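You operate a simulated robot arm through the tools that you are given. There is no shell and no other tool. Be economical: measure what you need, move in short steps, check, and stop when the job is done.

You are at the controls of a simulated two-armed robot. One attempt, no reset.

## Task
On the top of the test bench, fold the white cloth in half, so that its two short edges meet.

It is judged by the outcome, as a careful person would: the job done as asked, and still so three seconds after it is handed in. It fails if anything else is knocked over, pushed out of place, dropped, spilled or broken. Flat cloth is picked up by pressing the open fingertips on it (5 to 10 N) and closing them slowly along it; thin cloth reads only 2 to 8 mm in the jaws.

## Robot
Two 7-joint arms with two-finger grippers on one trunk, on a base that drives. Base frame: it is fixed to the floor where the robot stands at the start and does not move with it; the origin is under the middle of the robot, x ahead of it, y to its left, z up; the surface under the hand at the start is at about z = 0.85. Units: m, rad, N and s.
The left shoulder is at the start at [0.071, 0.175, 1.101], the right one opposite. With the tool pointing down near the work surface each hand reaches from about 0.26 to 0.88 m from the robot's upright axis, wherever it stands, measured 20 degrees to its own side. Places, roughly: top of the test bench [1.1, 0, 0.8]. Payload 2.94 kg a hand.
The TCP of each hand is the grasp point between the finger pads, 0.03 m short of the fingertips. In the tool frame z runs along the fingers and y along their closing line. Largest opening 0.138 m; the body of the gripper starts 0.109 m behind the TCP.
Orientation is told as [roll, pitch, yaw] about the base's x, y, z axes, in that order, counted from this pose: with the fingers straight down and closing along the base's y, the tool's x points along the base's -x, its y along +y and its z along -z.

## Interface
- The arms move only by the tool nudge_tool. It takes "left_increments", "right_increments" or both (then of equal length, played together; a hand with none holds still); each is a list of rows, each a list of 2 entries, a list of its own where there are three numbers: the shift along the tool's x, y, z in units of 150 mm (1.0 is 150 mm), then the turn, a rotation vector about the tool's x, y, z in units of 180 degrees (1.0 is 180 degrees). In form: [[[x, y, z], [ax, ay, az]], ...]. A call has 1 to 20 rows; each row is the pose to reach, as a shift and turn from the pose commanded when the call began, along the tool's axes at that moment. "left_hand" and "right_hand" are, for a hand that has rows, the gripper command, from -1 (shut) to 1 (fully open), values between in proportion, set as the call begins (left out, the last holds). A call with a number of a shift or a turn outside -1 to 1 is refused whole. Rows are played at 5 a second. More than 0.05 m and 0.15 rad between two rows, or a gripper value outside its range, and nothing of the call is played. Where a pose cannot be reached the arm comes as near as it can. A force on the tool above 40 N (or 10 N above the force at the start of the call, whichever is more), or a blocked arm, ends the call early, and 0.2 s more pass. Each finger halts on what it meets, pressing with about 21 N; the grip force reading is that of the motor and also rises with nothing between the fingers. The clock runs only during rows and for 0.2 s after the last one: add rows that repeat a pose to give the fingers time. The reply holds the time, the measured pose of the TCP, the force on the tool along the base axes, the opening and the grip force, in the units named above and with some noise, with the torque about the TCP (base axes, N m) and any sound that the robot's microphone picked up, and new pictures: "pictures" is both (left out), scene, wrist or none (wrist: the cameras of the hands that moved).
- Cameras (640 x 400 px; columns grow to the right, rows downward): "scene" is now at [0.1501, 0.0062, 1.5553]; the picture's right is [0.13, -0.99, 0.00], its down [-0.91, -0.12, -0.39] and it looks along [0.38, 0.05, -0.92] (base axes); focal length 271 px, centre (320, 200). "left" rides on the left gripper at [0.071, -0.019, -0.146] in its tool frame; the picture's right is [0.26, 0.97, 0.00], its down [-0.85, 0.23, -0.48] and it looks along [-0.46, 0.12, 0.88] (tool axes); focal length 280 px, centre (320, 200). "right" rides on the right gripper at [0.071, 0.019, -0.146] in its tool frame; the picture's right is [-0.26, 0.96, 0.00], its down [-0.85, -0.23, -0.48] and it looks along [-0.46, -0.12, 0.88] (tool axes); focal length 280 px, centre (320, 200). There is no depth. A picture from a camera that has moved, and an enlarged one, comes with that camera's place and axes in the base frame and with its lens.
- lift_body(by): slides the trunk up (or, below 0, down) by that many m; the arms and the scene camera ride with it, the base frame stays. It gives what a move gives, with no picture.
- base_move(legs): drives the robot by 1 to 6 legs, each [ahead, turn to the left] in m and rad, along the robot's own axes; the way and the turn of a leg run together, so that a leg with both is an arc; at most 1.5 m and 3.142 rad a leg. The arms and the cameras ride along, it lands a little off, and it stops where it bumps. It gives what a move gives, and a new picture of the scene camera.
- aim_head(pan, tilt): turns the head with the scene camera to pan (to the left, within 2.094 rad either way) and tilt (down, from -0.506 to 1.204), counted from straight ahead of the robot. It gives what a move gives, and a new picture of the scene camera.
- inspect(camera, box): a new picture of the part [left, top, right, bottom] of that camera's present view, enlarged. No time passes.
- close_job(): hands the job in; it is judged then, once.

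Work in short steps. Places have to be worked out from the pictures, the camera data and where the tool is seen: move nearer, look again, correct. Check each grasp and each placing, and mend what went wrong. You have 120 turns and 260 pictures in all, those below and enlarged ones among them. Open the grippers and draw the arms clear of the work before you hand the job in, unless the task says otherwise; then end with one line.

The tools are called after "Call:" as name(argument=value, ...) on one line, values as JSON. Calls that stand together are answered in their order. nudge_tool: Moves the arms, as the interface text tells. Its arguments: {"type":"object","properties":{"left_increments":{"type":"array"},"left_hand":{"type":"number"},"right_increments":{"type":"array"},"right_hand":{"type":"number"},"pictures":{"type":"string","enum":["both","scene","wrist","none"]}},"required":[]} The other tools are called the same way: lift_body (by) slides the trunk up or down; base_move (legs) drives the base; aim_head (pan, tilt) turns the head that bears the scene camera; inspect (camera, box) takes an enlarged picture of a part of a camera's view; close_job () hands the job in.

At the start:

```text
clock: 0.0
left_eef_pos: [0.5041, 0.2209, 1.0612]
left_tool_rot: [0.0, 0.001, 0.0]
left_wrist_force: [0.4, 0.0, -0.4]
left_torque: [0.04, 0.0, -0.03]
left_width: 0.1381
left_grasp_force: 0.0
right_eef_pos: [0.383, -0.2005, 1.0689]
right_tool_rot: [0.0, 0.0, -0.002]
right_wrist_force: [-0.2, 0.5, -0.4]
right_torque: [0.0, -0.01, 0.0]
right_width: 0.138
right_grasp_force: 0.2
trunk travel left (down, up): [-0.275, 0.459]
robot x, y, heading: [0.0011, 0.0036, -0.003]
head pan, tilt: [0.127, 1.173]
```

scene: 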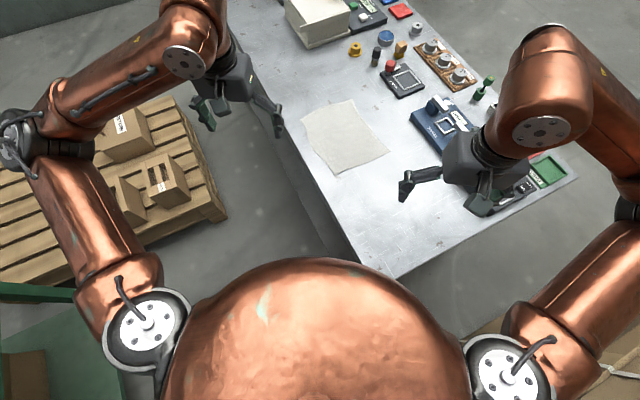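
right: 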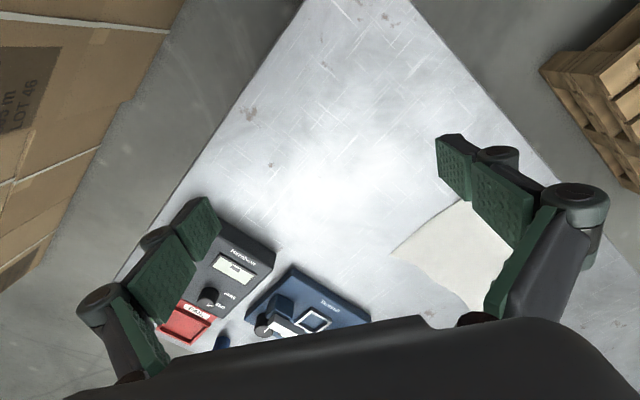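
left: 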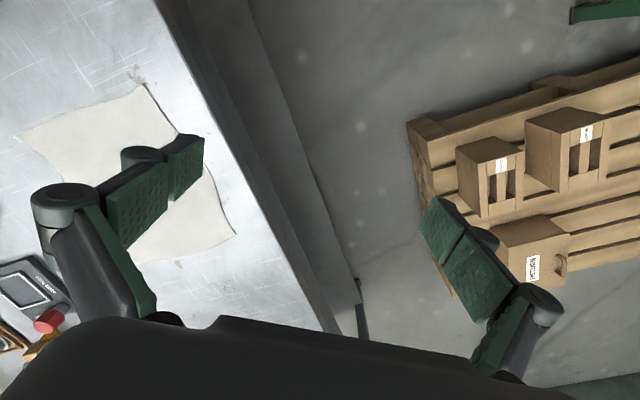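

I start by enlarging the cloth in the scene view to get its corners.

Call:
inspect(camera="scene", box=[270, 80, 430, 180])

Call:
inspect(camera="left", box=[0, 60, 320, 260])

```text
4.00 times, centred on (350, 130) of scene
camera zoom: at [0.1501, 0.0062, 1.5553], right [0.13, -0.99, 0.0], down [-0.91, -0.12, -0.39], along [0.38, 0.05, -0.92], focal length 1083 px, centre (200, 480)
```

zoom: 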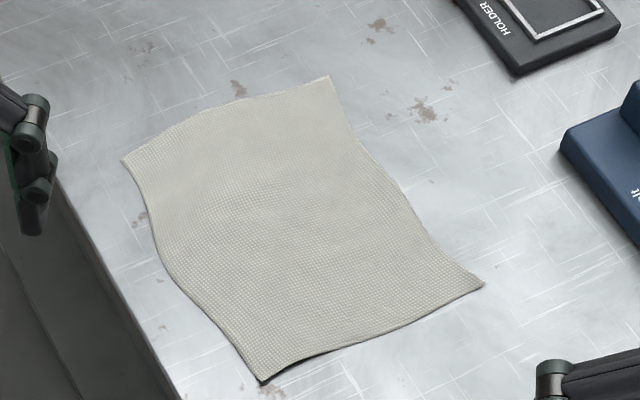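

```text
2.00 times, centred on (160, 160) of left
camera zoom: at [0.4327, 0.2012, 1.2071], right [-0.26, 0.97, 0.0], down [0.85, 0.23, 0.48], along [0.46, 0.12, -0.88], focal length 561 px, centre (640, 280)
```

zoom: 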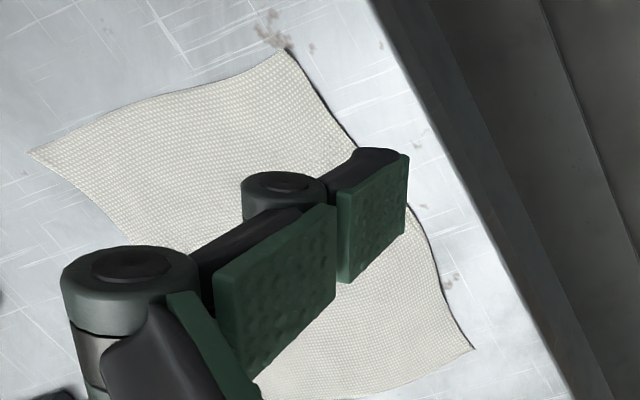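

Triangulating with both cameras puts the bench at z≈0.85. The cloth corners are D(0.523,0.008), C(0.630,-0.150), A(0.711,0.144) and B(0.818,-0.016), so the short edges are DC (near) and AB (far). I plan to grip near D with the left hand and near C with the right, closing across the edge (yaw about -54°), and first turn and bring the hands in while still high.

Call:
nudge_tool(left_increments=[[[-0.019, -0.096, 0], [0, 0, 0.0376]], [[-0.038, -0.192, 0], [0, 0, 0.0752]], [[-0.057, -0.288, 0], [0, 0, 0.1128]], [[-0.076, -0.384, 0], [0, 0, 0.1504]], [[-0.095, -0.48, 0], [0, 0, 0.188]], [[-0.114, -0.575, 0], [0, 0, 0.2256]], [[-0.134, -0.671, 0], [0, 0, 0.2632]], [[-0.153, -0.767, 0], [0, 0, 0.301]], [[-0.153, -0.767, 0], [0, 0, 0.301]]], right_increments=[[[-0.1, 0, 0], [0, 0, 0.0376]], [[-0.2, 0, 0], [0, 0, 0.0752]], [[-0.3, 0, 0], [0, 0, 0.1128]], [[-0.4, 0, 0], [0, 0, 0.1504]], [[-0.5, 0, 0], [0, 0, 0.188]], [[-0.6, 0, 0], [0, 0, 0.2256]], [[-0.7, 0, 0], [0, 0, 0.2632]], [[-0.8, 0, 0], [0, 0, 0.301]], [[-0.8, 0, 0], [0, 0, 0.301]]], left_hand=-0.275, right_hand=-0.275)

```text
clock: 2.0
left_eef_pos: [0.5267, 0.1058, 1.0624]
left_tool_rot: [0.0, -0.001, -0.946]
left_wrist_force: [-0.1, -0.8, 0.0]
left_torque: [0.01, -0.02, -0.02]
left_width: 0.0498
left_grasp_force: 0.1
right_eef_pos: [0.5043, -0.2001, 1.0699]
right_tool_rot: [-0.002, -0.001, -0.949]
right_wrist_force: [-0.9, -0.1, 0.5]
right_torque: [-0.02, -0.02, 0.02]
right_width: 0.0501
right_grasp_force: 0.1
trunk travel left (down, up): [-0.275, 0.459]
robot x, y, heading: [0.0014, -0.0036, -0.0]
head pan, tilt: [0.127, 1.173]
camera scene: at [0.1498, 0.0063, 1.5554], right [0.13, -0.99, 0.0], down [-0.91, -0.12, -0.39], along [0.38, 0.05, -0.92], focal length 271 px, centre (320, 200)
camera right: at [0.478, -0.1326, 1.2136], right [0.94, 0.35, 0.0], down [0.31, -0.82, 0.48], along [0.17, -0.45, -0.88], focal length 280 px, centre (320, 200)
camera left: at [0.4692, 0.1518, 1.208], right [0.63, 0.78, 0.0], down [0.68, -0.55, 0.48], along [0.37, -0.3, -0.88], focal length 280 px, centre (320, 200)
```

scene: 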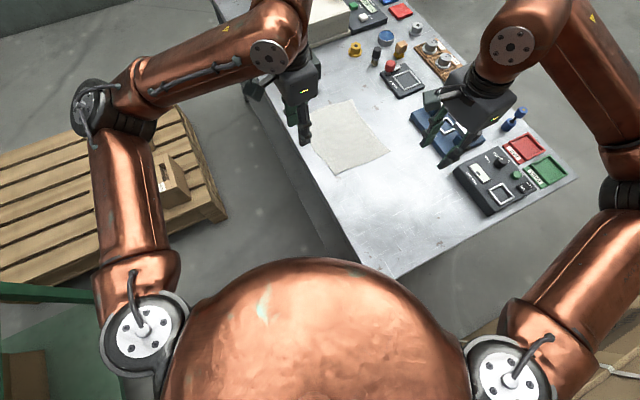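
right: 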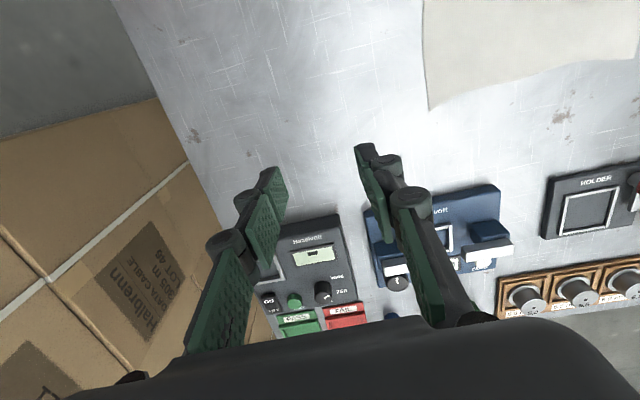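
left: 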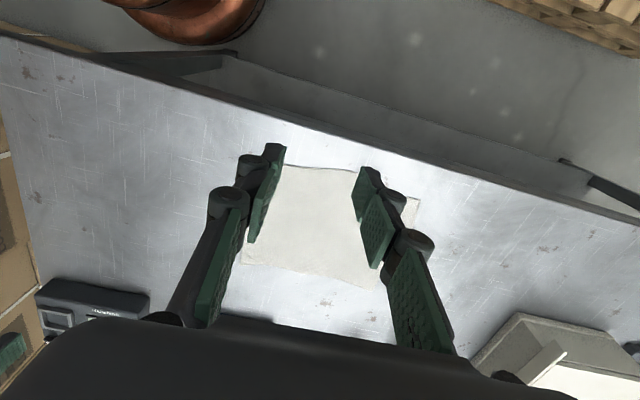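

Both hands are turned, and the right camera confirms C at (0.629,-0.149). I now move over the grip points and descend to z=0.95.

Call:
nudge_tool(left_increments=[[[-0.114, -0.05, 0], [0, 0, 0]], [[-0.228, -0.1, 0], [0, 0, 0]], [[-0.341, -0.15, 0], [0, 0, 0]], [[-0.455, -0.2, 0], [0, 0, 0]], [[-0.569, -0.25, 0], [0, 0, 0]], [[-0.682, -0.301, 0], [0, 0, 0]], [[-0.682, -0.301, 0.19], [0, 0, 0]], [[-0.682, -0.301, 0.38], [0, 0, 0]], [[-0.682, -0.301, 0.57], [0, 0, 0]], [[-0.682, -0.301, 0.747], [0, 0, 0]], [[-0.682, -0.301, 0.747], [0, 0, 0]]], right_increments=[[[-0.01, 0.162, 0], [0, 0, 0]], [[-0.02, 0.324, 0], [0, 0, 0]], [[-0.03, 0.486, 0], [0, 0, 0]], [[-0.04, 0.648, 0], [0, 0, 0]], [[-0.05, 0.81, 0], [0, 0, 0]], [[-0.051, 0.972, 0], [0, 0, 0]], [[-0.051, 0.972, 0.2], [0, 0, 0]], [[-0.051, 0.972, 0.4], [0, 0, 0]], [[-0.051, 0.972, 0.6], [0, 0, 0]], [[-0.051, 0.972, 0.8], [0, 0, 0]], [[-0.051, 0.972, 0.8], [0, 0, 0]]])

```text
clock: 4.2
left_eef_pos: [0.5492, -0.0028, 0.9577]
left_tool_rot: [-0.003, 0.011, -0.945]
left_wrist_force: [-1.7, 2.9, -0.5]
left_torque: [-0.36, -0.22, 0.05]
left_width: 0.0498
left_grasp_force: 0.0
right_eef_pos: [0.6263, -0.1231, 0.9647]
right_tool_rot: [0.006, 0.001, -0.953]
right_wrist_force: [1.5, -2.4, -0.7]
right_torque: [0.4, 0.19, -0.01]
right_width: 0.0499
right_grasp_force: 0.0
trunk travel left (down, up): [-0.275, 0.459]
robot x, y, heading: [0.0007, -0.0033, 0.001]
head pan, tilt: [0.127, 1.173]
stopped in row 10 (left hand): the force on the tool passed its limit at 44 N (the readings are from after the stop); the commanded pose is now the measured one
camera scene: at [0.1505, 0.0057, 1.5553], right [0.13, -0.99, 0.0], down [-0.91, -0.12, -0.39], along [0.38, 0.05, -0.92], focal length 271 px, centre (320, 200)
camera right: at [0.6002, -0.055, 1.1094], right [0.94, 0.35, 0.01], down [0.3, -0.83, 0.47], along [0.17, -0.44, -0.88], focal length 280 px, centre (320, 200)
camera left: at [0.4926, 0.0426, 1.103], right [0.63, 0.78, 0.0], down [0.69, -0.56, 0.47], along [0.36, -0.29, -0.88], focal length 280 px, centre (320, 200)
```

scene: 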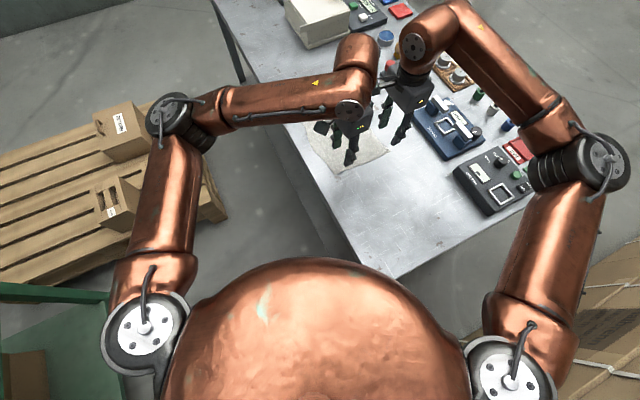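
right: 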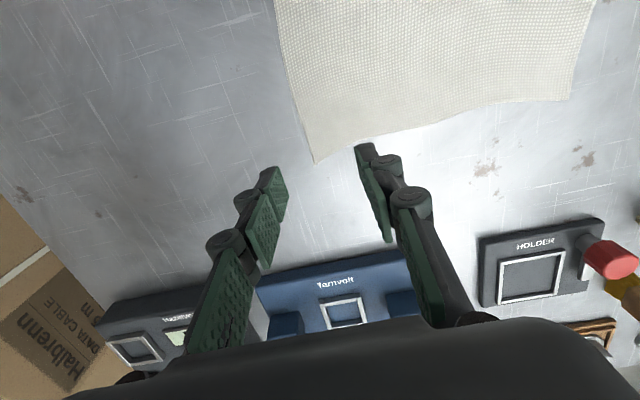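
left: 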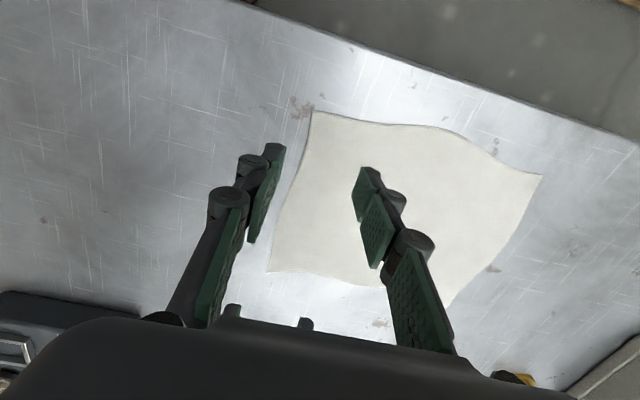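

The torques show the gripper bodies touched about 0.125 m above the TCP, at 0.14 m spacing. I spread the hands to 0.17 m, which is still on the cloth corners (D≈(0.522,0.010), C≈(0.632,-0.150)), and then descend to just above the cloth.

Call:
nudge_tool(left_increments=[[[0.05, 0, 0], [0, 0, 0]], [[0.096, 0.003, 0], [0, 0, 0]], [[0.096, 0.003, 0.15], [0, 0, 0]], [[0.096, 0.003, 0.3], [0, 0, 0]], [[0.096, 0.003, 0.45], [0, 0, 0]], [[0.096, 0.003, 0.45], [0, 0, 0]]], right_increments=[[[-0.045, 0.01, 0], [0, 0, 0]], [[-0.085, 0.027, 0], [0, 0, 0]], [[-0.085, 0.027, 0.18], [0, 0, 0]], [[-0.085, 0.027, 0.36], [0, 0, 0]], [[-0.085, 0.027, 0.497], [0, 0, 0]], [[-0.085, 0.027, 0.497], [0, 0, 0]]])

```text
clock: 5.6
left_eef_pos: [0.5401, 0.01, 0.8896]
left_tool_rot: [-0.004, 0.009, -0.947]
left_wrist_force: [-0.1, -0.6, 0.1]
left_torque: [0.02, -0.03, -0.01]
left_width: 0.05
left_grasp_force: 0.0
right_eef_pos: [0.6344, -0.13, 0.8912]
right_tool_rot: [0.004, 0.0, -0.953]
right_wrist_force: [0.0, -0.6, 0.4]
right_torque: [0.0, 0.02, -0.03]
right_width: 0.0497
right_grasp_force: 0.0
trunk travel left (down, up): [-0.275, 0.459]
robot x, y, heading: [-0.0014, 0.0011, -0.003]
head pan, tilt: [0.127, 1.173]
camera scene: at [0.1495, 0.0061, 1.5555], right [0.13, -0.99, 0.0], down [-0.91, -0.12, -0.39], along [0.38, 0.05, -0.92], focal length 271 px, centre (320, 200)
camera right: at [0.6083, -0.0616, 1.0359], right [0.94, 0.35, 0.01], down [0.3, -0.83, 0.47], along [0.17, -0.44, -0.88], focal length 280 px, centre (320, 200)
camera left: at [0.4838, 0.0558, 1.0358], right [0.63, 0.78, 0.0], down [0.69, -0.56, 0.47], along [0.36, -0.29, -0.88], focal length 280 px, centre (320, 200)
```

scene: 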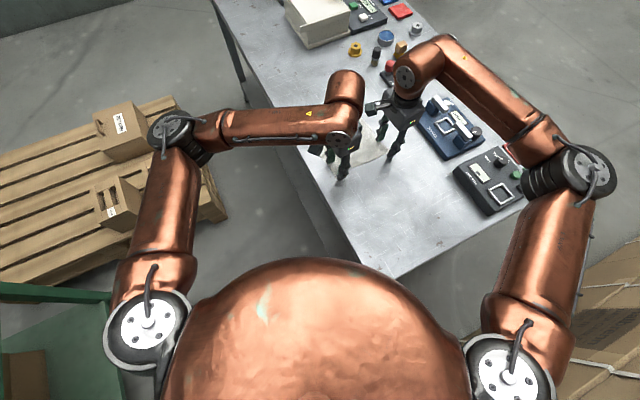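
right: 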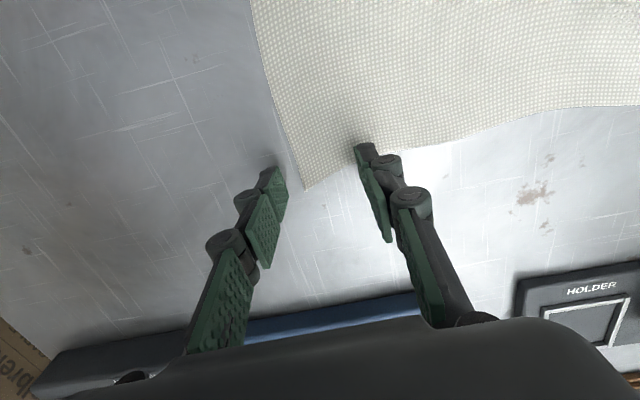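
left: 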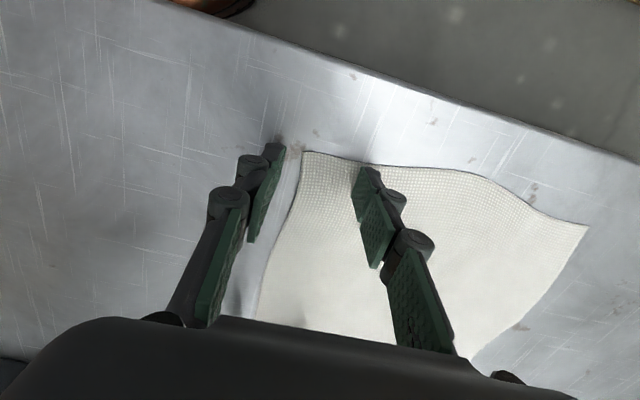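

The tips hover about 1 cm over the edge, with the outer fingers just off the cloth and the inner ones on it. I narrow the opening to 0.042, shift the right hand 4 mm inward, and lower both gently to find contact.

Call:
nudge_tool(left_increments=[[[0, 0.0, 0.013], [0, 0, 0]], [[0, 0, 0.026], [0, 0, 0]], [[0, 0, 0.04], [0, 0, 0]], [[0, 0, 0.053], [0, 0, 0]], [[0, 0, 0.053], [0, 0, 0]]], right_increments=[[[0.013, 0, 0.013], [0, 0, 0]], [[0.027, 0, 0.026], [0, 0, 0]], [[0.027, 0, 0.04], [0, 0, 0]], [[0.027, 0, 0.06], [0, 0, 0]], [[0.027, 0, 0.06], [0, 0, 0]]], left_hand=-0.39, right_hand=-0.39, pictures="wrist")

```text
clock: 6.8
left_eef_pos: [0.5401, 0.0101, 0.8819]
left_tool_rot: [-0.001, 0.01, -0.944]
left_wrist_force: [-0.4, 0.3, -0.5]
left_torque: [0.01, 0.0, 0.0]
left_width: 0.0422
left_grasp_force: 0.2
right_eef_pos: [0.6325, -0.1266, 0.8813]
right_tool_rot: [0.004, 0.001, -0.952]
right_wrist_force: [-0.3, 0.9, 3.2]
right_torque: [0.03, -0.05, -0.02]
right_width: 0.0424
right_grasp_force: 0.1
trunk travel left (down, up): [-0.275, 0.459]
robot x, y, heading: [-0.0026, -0.0004, 0.0]
head pan, tilt: [0.127, 1.173]
camera right: at [0.6073, -0.0589, 1.0262], right [0.94, 0.35, 0.01], down [0.3, -0.83, 0.47], along [0.17, -0.44, -0.88], focal length 280 px, centre (320, 200)
camera left: at [0.4842, 0.0558, 1.0279], right [0.63, 0.78, 0.0], down [0.69, -0.56, 0.47], along [0.36, -0.29, -0.88], focal length 280 px, centre (320, 200)
```

right: 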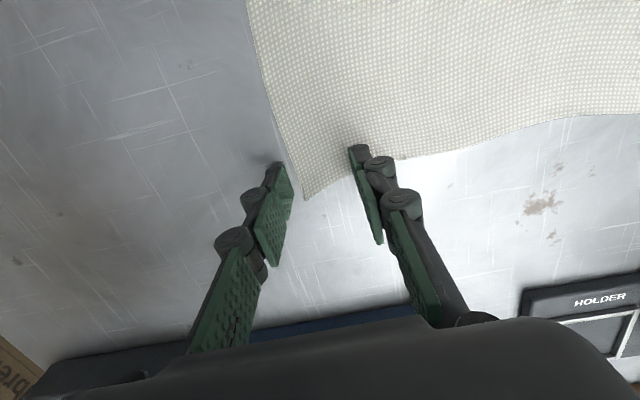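
left: 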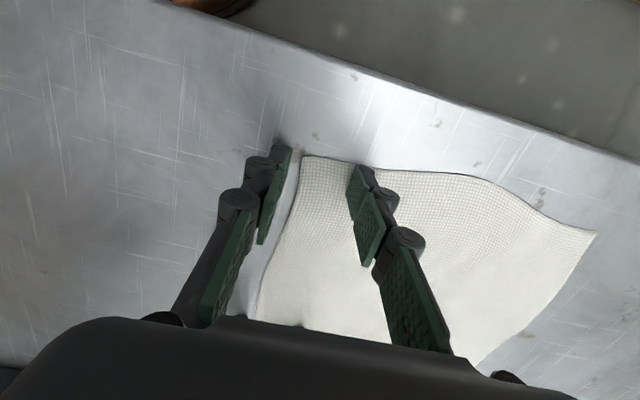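

The right hand is touching with about 3 N, and the left is just above. I press a little more.

Call:
nudge_tool(left_increments=[[[0, 0, 0.01], [0, 0, 0]], [[0, 0, 0.02], [0, 0, 0]], [[0, 0, 0.02], [0, 0, 0]]], right_increments=[[[0, 0, 0.005], [0, 0, 0]], [[0, 0, 0.01], [0, 0, 0]], [[0, 0, 0.01], [0, 0, 0]]], pictures="none")

```text
clock: 7.6
left_eef_pos: [0.5411, 0.0107, 0.8803]
left_tool_rot: [0.002, 0.005, -0.944]
left_wrist_force: [1.6, 1.4, 16.7]
left_torque: [0.35, -0.4, 0.06]
left_width: 0.0445
left_grasp_force: 2.1
right_eef_pos: [0.6331, -0.1256, 0.8805]
right_tool_rot: [0.008, -0.001, -0.951]
right_wrist_force: [0.0, -0.6, 7.8]
right_torque: [0.14, -0.17, -0.02]
right_width: 0.0425
right_grasp_force: 0.3
trunk travel left (down, up): [-0.275, 0.459]
robot x, y, heading: [-0.0017, 0.0007, 0.0]
head pan, tilt: [0.127, 1.173]
```

The left hand presses a bit hard at 17 N, so I ease it by 1 mm and begin closing both in small steps.

Call:
nudge_tool(left_increments=[[[0, 0, -0.006], [0, 0, 0]], [[0, 0, -0.006], [0, 0, 0]]], right_increments=[[[0, 0, 0], [0, 0, 0]], [[0, 0, 0], [0, 0, 0]]], left_hand=-0.55, right_hand=-0.55, pictures="wrist")

```text
clock: 8.2
left_eef_pos: [0.5383, 0.0111, 0.8808]
left_tool_rot: [-0.003, 0.007, -0.946]
left_wrist_force: [1.1, 1.3, 14.0]
left_torque: [0.22, -0.33, 0.0]
left_width: 0.032
left_grasp_force: 0.1
right_eef_pos: [0.6321, -0.1256, 0.8802]
right_tool_rot: [0.007, -0.001, -0.951]
right_wrist_force: [0.6, 1.3, 10.1]
right_torque: [0.16, -0.22, 0.0]
right_width: 0.0312
right_grasp_force: 0.3
trunk travel left (down, up): [-0.275, 0.459]
robot x, y, heading: [0.0032, 0.0022, -0.003]
head pan, tilt: [0.127, 1.173]
camera right: at [0.6068, -0.0585, 1.0258], right [0.94, 0.35, 0.01], down [0.3, -0.83, 0.47], along [0.17, -0.44, -0.88], focal length 280 px, centre (320, 200)
camera left: at [0.4829, 0.0555, 1.0266], right [0.63, 0.78, 0.0], down [0.69, -0.56, 0.47], along [0.37, -0.29, -0.88], focal length 280 px, centre (320, 200)
```

right: 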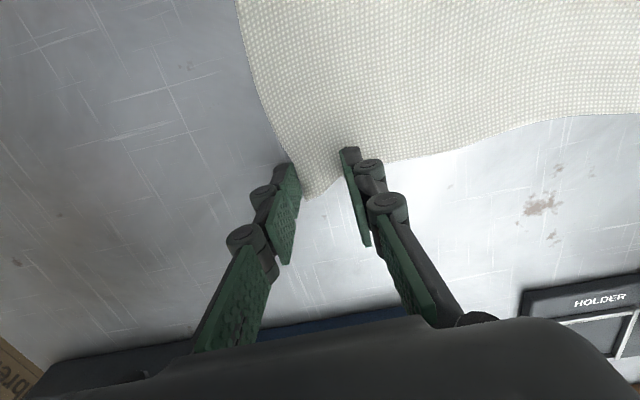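
left: 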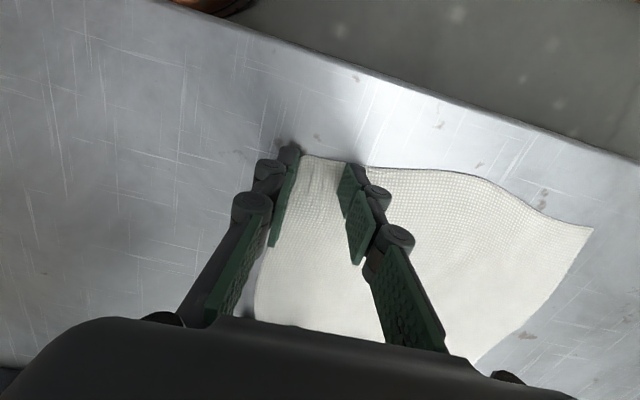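

Cloth is being gathered between the fingers on both sides, and the forces are about 10–14 N. I keep closing, with the left eased another 0.5 mm.

Call:
nudge_tool(left_increments=[[[0, 0, -0.003], [0, 0, 0]], [[0, 0, -0.003], [0, 0, 0]]], right_increments=[[[0, 0, 0], [0, 0, 0]], [[0, 0, 0], [0, 0, 0]]], left_hand=-0.72, right_hand=-0.72, pictures="wrist")

Call:
nudge_tool(left_increments=[[[0, 0, 0], [0, 0, 0]], [[0, 0, 0], [0, 0, 0]]], right_increments=[[[0, 0, 0], [0, 0, 0]], [[0, 0, 0], [0, 0, 0]]], left_hand=-0.87, right_hand=-0.87, pictures="wrist")

```text
clock: 8.8
left_eef_pos: [0.5386, 0.0115, 0.8803]
left_tool_rot: [-0.002, 0.011, -0.947]
left_wrist_force: [1.0, 1.1, 7.0]
left_torque: [0.08, -0.1, 0.01]
left_width: 0.0194
left_grasp_force: 0.0
right_eef_pos: [0.6333, -0.1263, 0.8807]
right_tool_rot: [0.005, 0.001, -0.951]
right_wrist_force: [0.9, 1.4, 10.0]
right_torque: [0.11, -0.14, 0.01]
right_width: 0.0189
right_grasp_force: 0.2
trunk travel left (down, up): [-0.275, 0.459]
robot x, y, heading: [0.0009, 0.0006, 0.003]
head pan, tilt: [0.127, 1.173]
camera right: at [0.6072, -0.0585, 1.0251], right [0.94, 0.35, 0.01], down [0.3, -0.83, 0.47], along [0.17, -0.44, -0.88], focal length 280 px, centre (320, 200)
camera left: at [0.4828, 0.0557, 1.0265], right [0.63, 0.78, 0.0], down [0.69, -0.56, 0.47], along [0.36, -0.29, -0.88], focal length 280 px, centre (320, 200)
```

right: 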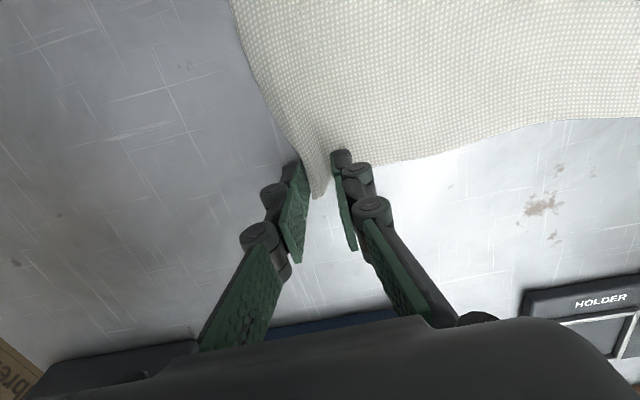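
left: 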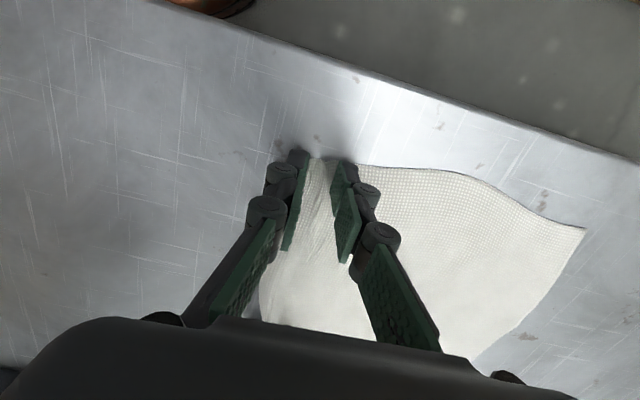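

```text
clock: 9.4
left_eef_pos: [0.5395, 0.01, 0.879]
left_tool_rot: [-0.002, 0.011, -0.946]
left_wrist_force: [-0.6, -0.5, 0.7]
left_torque: [0.01, 0.03, -0.01]
left_width: 0.009
left_grasp_force: 0.3
right_eef_pos: [0.6331, -0.1276, 0.8784]
right_tool_rot: [0.003, -0.001, -0.951]
right_wrist_force: [-1.1, -0.5, 5.4]
right_torque: [0.04, -0.08, 0.0]
right_width: 0.0076
right_grasp_force: 0.0
trunk travel left (down, up): [-0.275, 0.459]
robot x, y, heading: [-0.0016, -0.0003, -0.0]
head pan, tilt: [0.127, 1.173]
camera right: at [0.6076, -0.0589, 1.0241], right [0.94, 0.35, 0.0], down [0.3, -0.83, 0.47], along [0.17, -0.44, -0.88], focal length 280 px, centre (320, 200)
camera left: at [0.4833, 0.0554, 1.0262], right [0.63, 0.78, 0.0], down [0.69, -0.56, 0.47], along [0.36, -0.29, -0.88], focal length 280 px, centre (320, 200)
```

right: 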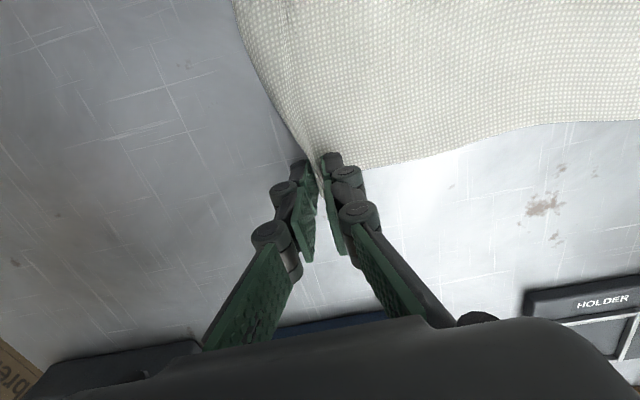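
left: 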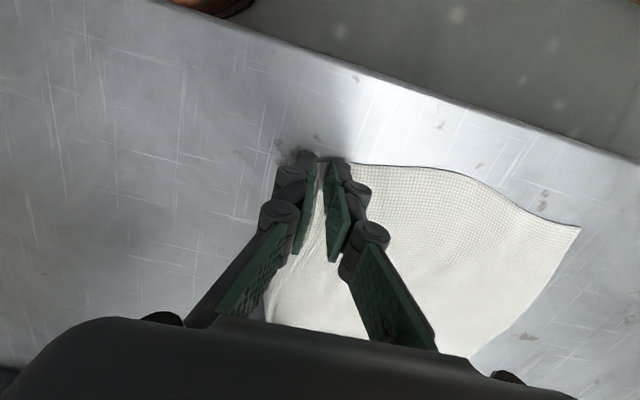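

The gather works well, and cloth stands up between the fingers of both hands. I close fully, with the left pressing slightly to hold contact.

Call:
nudge_tool(left_increments=[[[0, 0, 0.004], [0, 0, 0]], [[0, 0, 0.004], [0, 0, 0]], [[0, 0, 0.004], [0, 0, 0]]], right_increments=[[[0, 0, 0], [0, 0, 0]], [[0, 0, 0], [0, 0, 0]], [[0, 0, 0], [0, 0, 0]]], left_hand=-1, right_hand=-1, pictures="wrist")

```text
clock: 10.2
left_eef_pos: [0.5413, 0.0109, 0.8806]
left_tool_rot: [-0.002, 0.009, -0.947]
left_wrist_force: [-0.3, -0.4, 9.3]
left_torque: [0.0, 0.02, -0.02]
left_width: 0.0045
left_grasp_force: 20.9
right_eef_pos: [0.6331, -0.1264, 0.8794]
right_tool_rot: [0.006, -0.001, -0.95]
right_wrist_force: [-0.4, -0.1, -2.0]
right_torque: [-0.02, 0.02, 0.0]
right_width: 0.005
right_grasp_force: 21.5
trunk travel left (down, up): [-0.275, 0.459]
robot x, y, heading: [-0.0026, -0.0001, -0.004]
head pan, tilt: [0.127, 1.173]
camera right: at [0.6076, -0.0589, 1.0246], right [0.94, 0.35, 0.0], down [0.3, -0.83, 0.47], along [0.17, -0.44, -0.88], focal length 280 px, centre (320, 200)
camera left: at [0.4837, 0.0553, 1.0261], right [0.63, 0.78, 0.0], down [0.69, -0.56, 0.47], along [0.36, -0.29, -0.88], focal length 280 px, centre (320, 200)
```

right: 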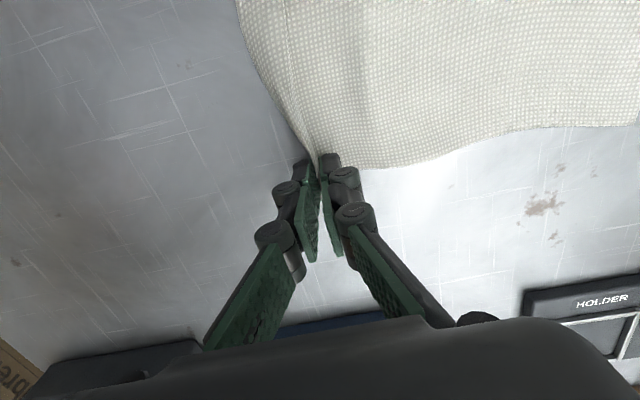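
left: 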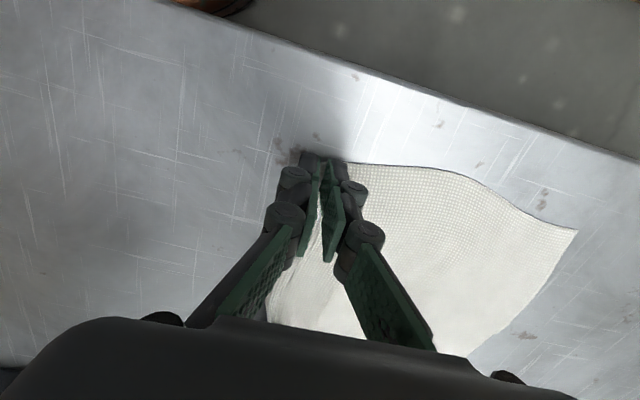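

Both jaws hold cloth (4.5 and 5 mm at 21 N). I lift 6 cm with a slight motion towards the far edge and check.

Call:
nudge_tool(left_increments=[[[0, 0, -0.1], [0, 0, 0]], [[0, 0.05, -0.2], [0, 0, 0]], [[0, 0.1, -0.3], [0, 0, 0]], [[0, 0.17, -0.4], [0, 0, 0]], [[0, 0.17, -0.4], [0, 0, 0]]], right_increments=[[[0, 0, -0.1], [0, 0, 0]], [[0, 0.05, -0.2], [0, 0, 0]], [[0, 0.1, -0.3], [0, 0, 0]], [[0, 0.17, -0.4], [0, 0, 0]], [[0, 0.17, -0.4], [0, 0, 0]]])

Call:
inspect(camera="scene", box=[270, 60, 470, 185])

```text
clock: 11.4
left_eef_pos: [0.5623, 0.0247, 0.9399]
left_tool_rot: [-0.001, 0.011, -0.947]
left_wrist_force: [-0.5, 1.1, 0.0]
left_torque: [0.01, 0.03, -0.01]
left_width: 0.0025
left_grasp_force: 18.4
right_eef_pos: [0.6548, -0.112, 0.9391]
right_tool_rot: [0.004, 0.001, -0.951]
right_wrist_force: [-0.2, -0.8, -1.4]
right_torque: [0.02, 0.03, 0.0]
right_width: 0.0051
right_grasp_force: 21.5
trunk travel left (down, up): [-0.275, 0.459]
robot x, y, heading: [-0.0014, -0.0003, 0.002]
head pan, tilt: [0.127, 1.173]
camera scene: at [0.1503, 0.0057, 1.5553], right [0.13, -0.99, 0.0], down [-0.91, -0.12, -0.39], along [0.38, 0.05, -0.92], focal length 271 px, centre (320, 200)
camera right: at [0.6293, -0.0446, 1.084], right [0.94, 0.35, 0.0], down [0.3, -0.83, 0.47], along [0.17, -0.44, -0.88], focal length 280 px, centre (320, 200)
camera left: at [0.5066, 0.0698, 1.0858], right [0.63, 0.78, 0.0], down [0.69, -0.56, 0.47], along [0.36, -0.29, -0.88], focal length 280 px, centre (320, 200)
```

scene: 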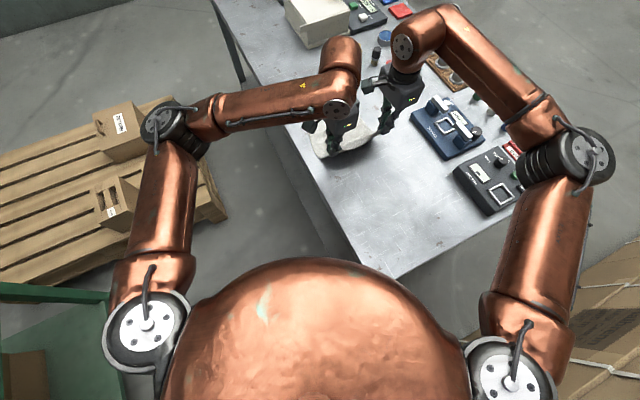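
right: 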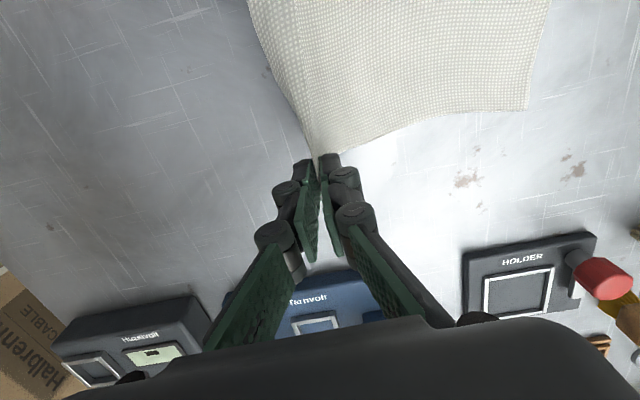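
left: 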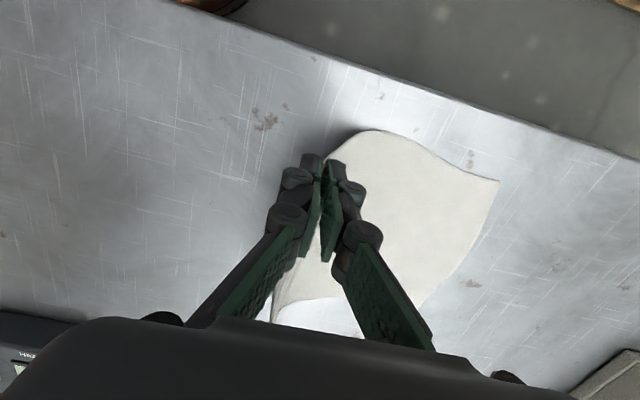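

```text
3.20 times, centred on (370, 122) of scene
camera zoom: at [0.1503, 0.0057, 1.5553], right [0.13, -0.99, 0.0], down [-0.91, -0.12, -0.39], along [0.38, 0.05, -0.92], focal length 866 px, centre (160, 448)
```

zoom: 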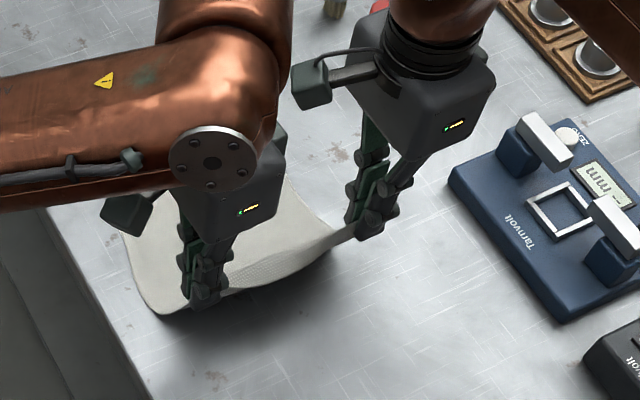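

Left width fell to 2.5 mm, so I check closely whether the left hand still holds the cloth.

Call:
inspect(camera="left", box=[240, 110, 440, 235])

Call:
inspect(camera="scene", box=[300, 100, 400, 162])

```text
3.20 times, centred on (340, 172) of left
camera zoom: at [0.5066, 0.0698, 1.0858], right [0.63, 0.78, 0.0], down [0.69, -0.56, 0.47], along [0.36, -0.29, -0.88], focal length 897 px, centre (256, 288)
```

zoom: 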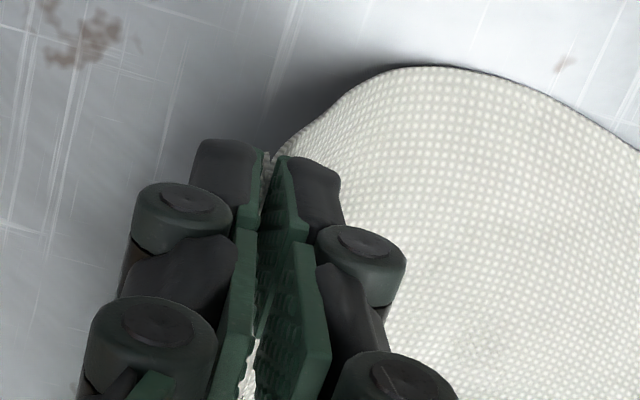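

```text
6.40 times, centred on (350, 131) of scene
camera zoom: at [0.1503, 0.0057, 1.5553], right [0.13, -0.99, 0.0], down [-0.91, -0.12, -0.39], along [0.38, 0.05, -0.92], focal length 1732 px, centre (128, 642)
```

zoom: 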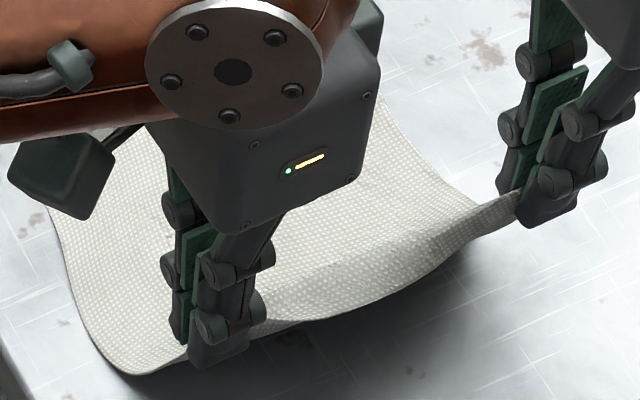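

Both hands hold the cloth. The far edge is now at about A(0.692,0.133), B(0.806,-0.025), because the cloth slid roughly 2 cm during gathering. I carry on along the arc: up 4 cm and 6 cm towards the far edge.

Call:
nudge_tool(left_increments=[[[0, 0.08, -0.08], [0, 0, 0]], [[0, 0.16, -0.15], [0, 0, 0]], [[0, 0.24, -0.2], [0, 0, 0]], [[0, 0.32, -0.25], [0, 0, 0]], [[0, 0.4, -0.27], [0, 0, 0]], [[0, 0.4, -0.27], [0, 0, 0]]], right_increments=[[[0, 0.08, -0.08], [0, 0, 0]], [[0, 0.16, -0.15], [0, 0, 0]], [[0, 0.24, -0.2], [0, 0, 0]], [[0, 0.32, -0.25], [0, 0, 0]], [[0, 0.4, -0.27], [0, 0, 0]], [[0, 0.4, -0.27], [0, 0, 0]]])

Call:
inspect(camera="scene", box=[290, 70, 450, 170])

```text
clock: 12.8
left_eef_pos: [0.6105, 0.06, 0.9793]
left_tool_rot: [-0.001, 0.012, -0.944]
left_wrist_force: [0.5, 0.8, -0.4]
left_torque: [-0.01, -0.02, 0.02]
left_width: 0.0037
left_grasp_force: 26.4
right_eef_pos: [0.7048, -0.0767, 0.979]
right_tool_rot: [0.005, 0.002, -0.951]
right_wrist_force: [-0.3, -0.3, -0.5]
right_torque: [0.0, 0.02, -0.02]
right_width: 0.0047
right_grasp_force: 22.1
trunk travel left (down, up): [-0.275, 0.459]
robot x, y, heading: [-0.0044, -0.0023, -0.001]
head pan, tilt: [0.127, 1.173]
camera scene: at [0.15, 0.0058, 1.5553], right [0.13, -0.99, 0.0], down [-0.91, -0.12, -0.39], along [0.38, 0.05, -0.92], focal length 271 px, centre (320, 200)
camera right: at [0.6774, -0.0099, 1.1241], right [0.94, 0.35, 0.0], down [0.3, -0.83, 0.47], along [0.17, -0.44, -0.88], focal length 280 px, centre (320, 200)
camera left: at [0.5542, 0.1051, 1.1258], right [0.63, 0.78, 0.0], down [0.69, -0.56, 0.47], along [0.36, -0.29, -0.88], focal length 280 px, centre (320, 200)
```

scene: 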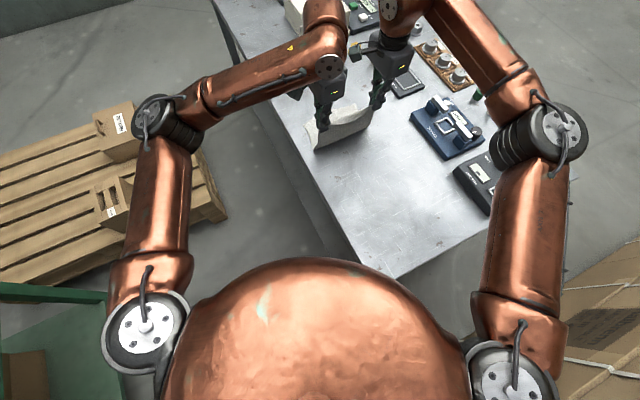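
right: 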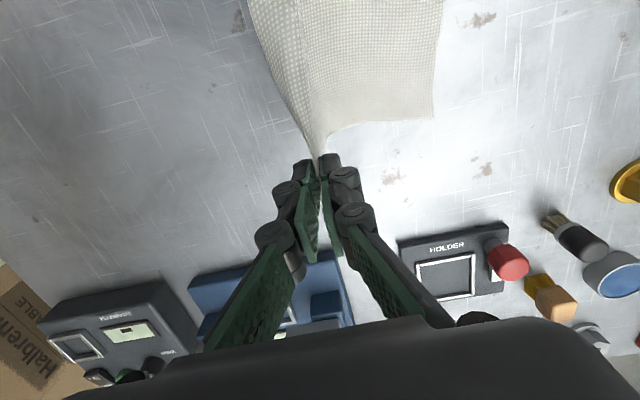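
left: 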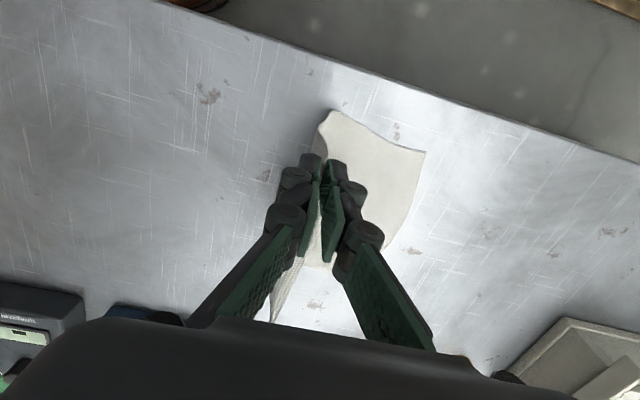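

```text
4.00 times, centred on (370, 120) of scene
camera zoom: at [0.15, 0.0058, 1.5553], right [0.13, -0.99, 0.0], down [-0.91, -0.12, -0.39], along [0.38, 0.05, -0.92], focal length 1083 px, centre (120, 520)
```

zoom: 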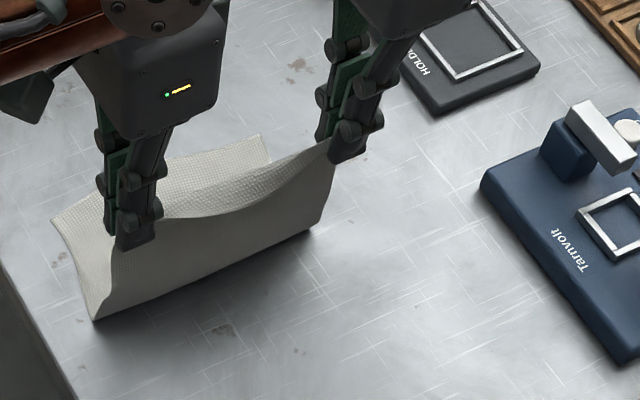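

The cloth folds cleanly, and A and B are stable at (0.691,0.132) and (0.801,-0.025). I zoom in to see how much edge is inside the jaws.

Call:
inspect(camera="right", box=[240, 120, 400, 220])

Call:
inspect(camera="left", box=[250, 150, 410, 250])

Call:
inspect(camera="scene", box=[310, 90, 390, 140])

```text
4.00 times, centred on (320, 170) of right
camera zoom: at [0.6774, -0.0099, 1.1241], right [0.94, 0.35, 0.0], down [0.3, -0.83, 0.47], along [0.17, -0.44, -0.88], focal length 1122 px, centre (320, 320)
```

zoom: 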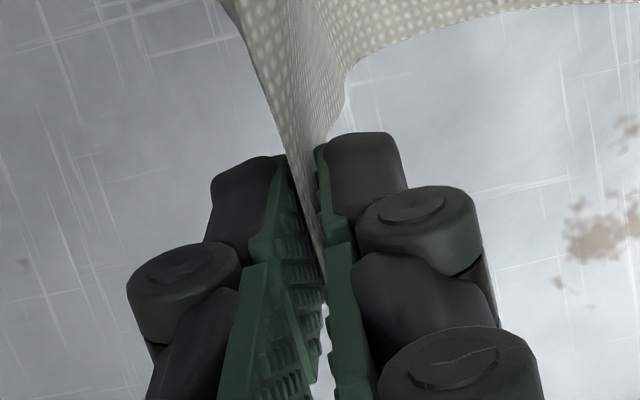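

```text
4.00 times, centred on (330, 200) of left
camera zoom: at [0.5542, 0.1051, 1.1258], right [0.63, 0.78, 0.0], down [0.69, -0.56, 0.47], along [0.36, -0.29, -0.88], focal length 1122 px, centre (280, 200)
```

zoom: 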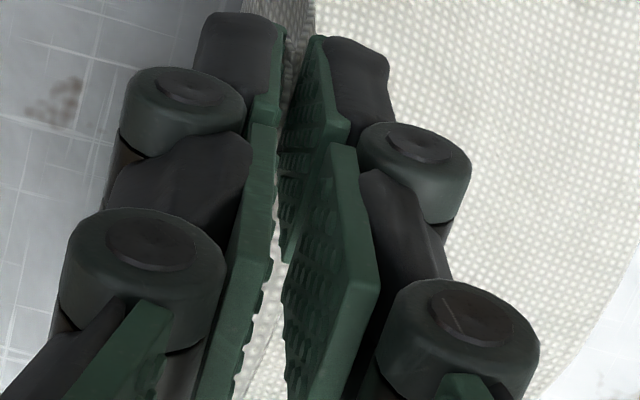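

```text
8.00 times, centred on (350, 115) of scene
camera zoom: at [0.15, 0.0058, 1.5553], right [0.13, -0.99, 0.0], down [-0.91, -0.12, -0.39], along [0.38, 0.05, -0.92], focal length 2166 px, centre (80, 880)
```

zoom: 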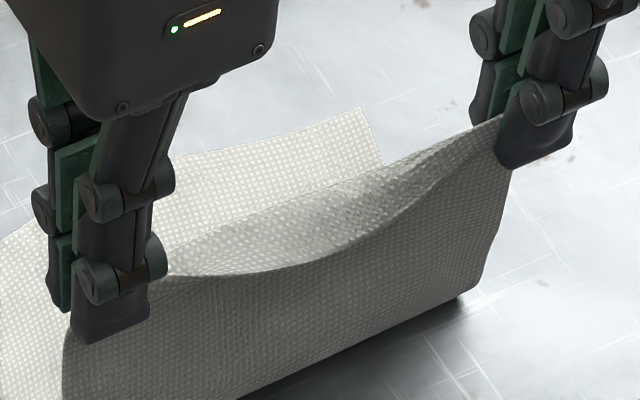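

About 3 cm of edge stands inside the jaws, leaning towards the far side. I place the pinch line about 2.8 cm short of AB so the freed flap ends on AB. That means moving 8 cm along and descending to just above the table.

Call:
nudge_tool(left_increments=[[[0, 0.09, 0.02], [0, 0, 0]], [[0, 0.18, 0.06], [0, 0, 0]], [[0, 0.27, 0.12], [0, 0, 0]], [[0, 0.35, 0.19], [0, 0, 0]], [[0, 0.42, 0.27], [0, 0, 0]], [[0, 0.48, 0.35], [0, 0, 0]], [[0, 0.52, 0.43], [0, 0, 0]], [[0, 0.533, 0.52], [0, 0, 0]], [[0, 0.533, 0.58], [0, 0, 0]], [[0, 0.533, 0.58], [0, 0, 0]]], right_increments=[[[0, 0.09, 0.02], [0, 0, 0]], [[0, 0.18, 0.06], [0, 0, 0]], [[0, 0.27, 0.12], [0, 0, 0]], [[0, 0.35, 0.19], [0, 0, 0]], [[0, 0.42, 0.27], [0, 0, 0]], [[0, 0.48, 0.35], [0, 0, 0]], [[0, 0.52, 0.43], [0, 0, 0]], [[0, 0.533, 0.52], [0, 0, 0]], [[0, 0.533, 0.58], [0, 0, 0]], [[0, 0.533, 0.58], [0, 0, 0]]])

Call:
inspect(camera="scene", box=[290, 70, 450, 170])

```text
clock: 15.0
left_eef_pos: [0.6749, 0.1081, 0.8918]
left_tool_rot: [-0.002, 0.008, -0.948]
left_wrist_force: [0.4, 0.0, 2.1]
left_torque: [0.01, -0.02, 0.02]
left_width: 0.0005
left_grasp_force: 19.8
right_eef_pos: [0.7673, -0.03, 0.8935]
right_tool_rot: [0.004, 0.002, -0.951]
right_wrist_force: [0.9, 0.8, 1.8]
right_torque: [-0.06, 0.01, -0.01]
right_width: 0.0035
right_grasp_force: 27.4
trunk travel left (down, up): [-0.275, 0.459]
robot x, y, heading: [-0.0023, 0.0008, -0.004]
head pan, tilt: [0.127, 1.173]
camera scene: at [0.1501, 0.0065, 1.5554], right [0.13, -0.99, 0.0], down [-0.91, -0.12, -0.39], along [0.38, 0.05, -0.92], focal length 271 px, centre (320, 200)
camera right: at [0.743, 0.0376, 1.0387], right [0.94, 0.35, 0.0], down [0.3, -0.83, 0.47], along [0.17, -0.44, -0.88], focal length 280 px, centre (320, 200)
camera left: at [0.6181, 0.1529, 1.0381], right [0.63, 0.78, 0.0], down [0.69, -0.56, 0.47], along [0.36, -0.29, -0.88], focal length 280 px, centre (320, 200)
```

scene: 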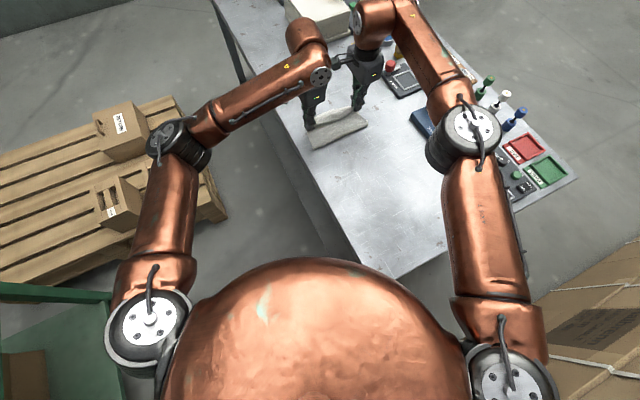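
right: 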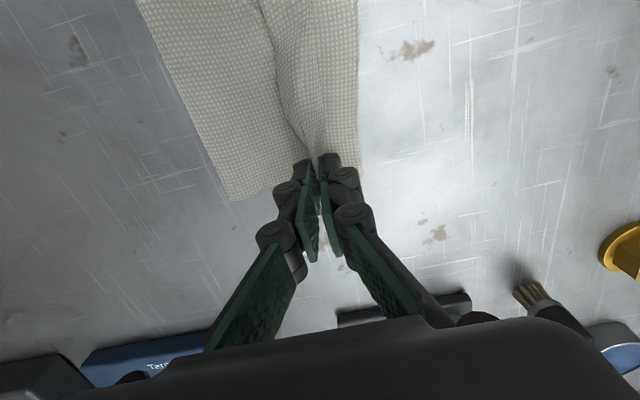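
left: 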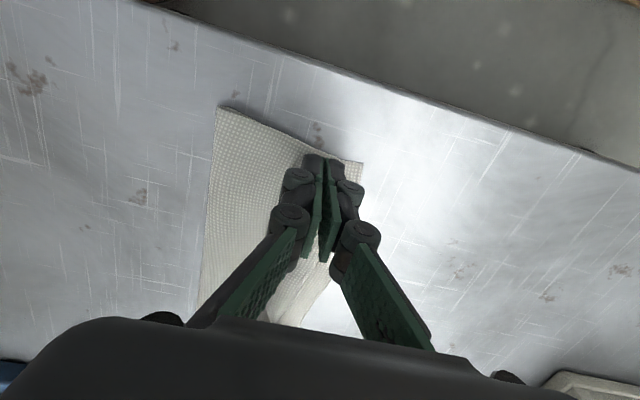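

```text
4.00 times, centred on (370, 120) of scene
camera zoom: at [0.1501, 0.0065, 1.5554], right [0.13, -0.99, 0.0], down [-0.91, -0.12, -0.39], along [0.38, 0.05, -0.92], focal length 1083 px, centre (120, 520)
```

zoom: 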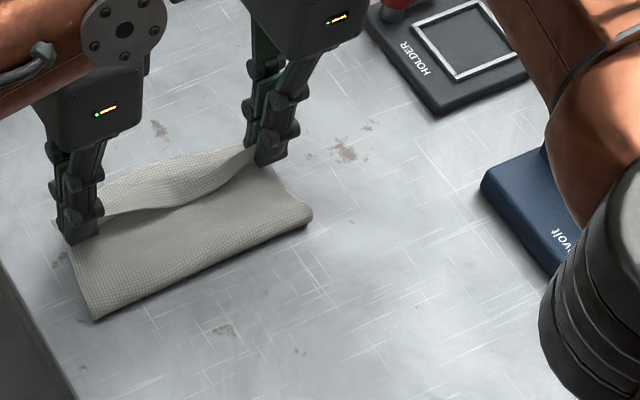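

The placement looks right: A and B are unchanged, and the pinch lines are 2.6–3.1 cm short of AB. I lower the last few millimetres.

Call:
nudge_tool(left_increments=[[[0, 0, 0.025], [0, 0, 0]], [[0, 0, 0.045], [0, 0, 0]], [[0, 0, 0.045], [0, 0, 0]]], right_increments=[[[0, 0, 0.03], [0, 0, 0]], [[0, 0, 0.055], [0, 0, 0]], [[0, 0, 0.055], [0, 0, 0]]], pictures="none")

```text
clock: 15.8
left_eef_pos: [0.6748, 0.1082, 0.8843]
left_tool_rot: [-0.001, 0.008, -0.944]
left_wrist_force: [0.0, -1.0, -1.8]
left_torque: [-0.01, 0.02, 0.02]
left_width: 0.0043
left_grasp_force: 27.5
right_eef_pos: [0.7687, -0.0299, 0.8848]
right_tool_rot: [0.004, 0.003, -0.951]
right_wrist_force: [0.8, 0.3, 3.7]
right_torque: [0.1, -0.06, 0.0]
right_width: 0.001
right_grasp_force: 18.4
trunk travel left (down, up): [-0.275, 0.459]
robot x, y, heading: [-0.0002, -0.0051, -0.0]
head pan, tilt: [0.127, 1.173]
```

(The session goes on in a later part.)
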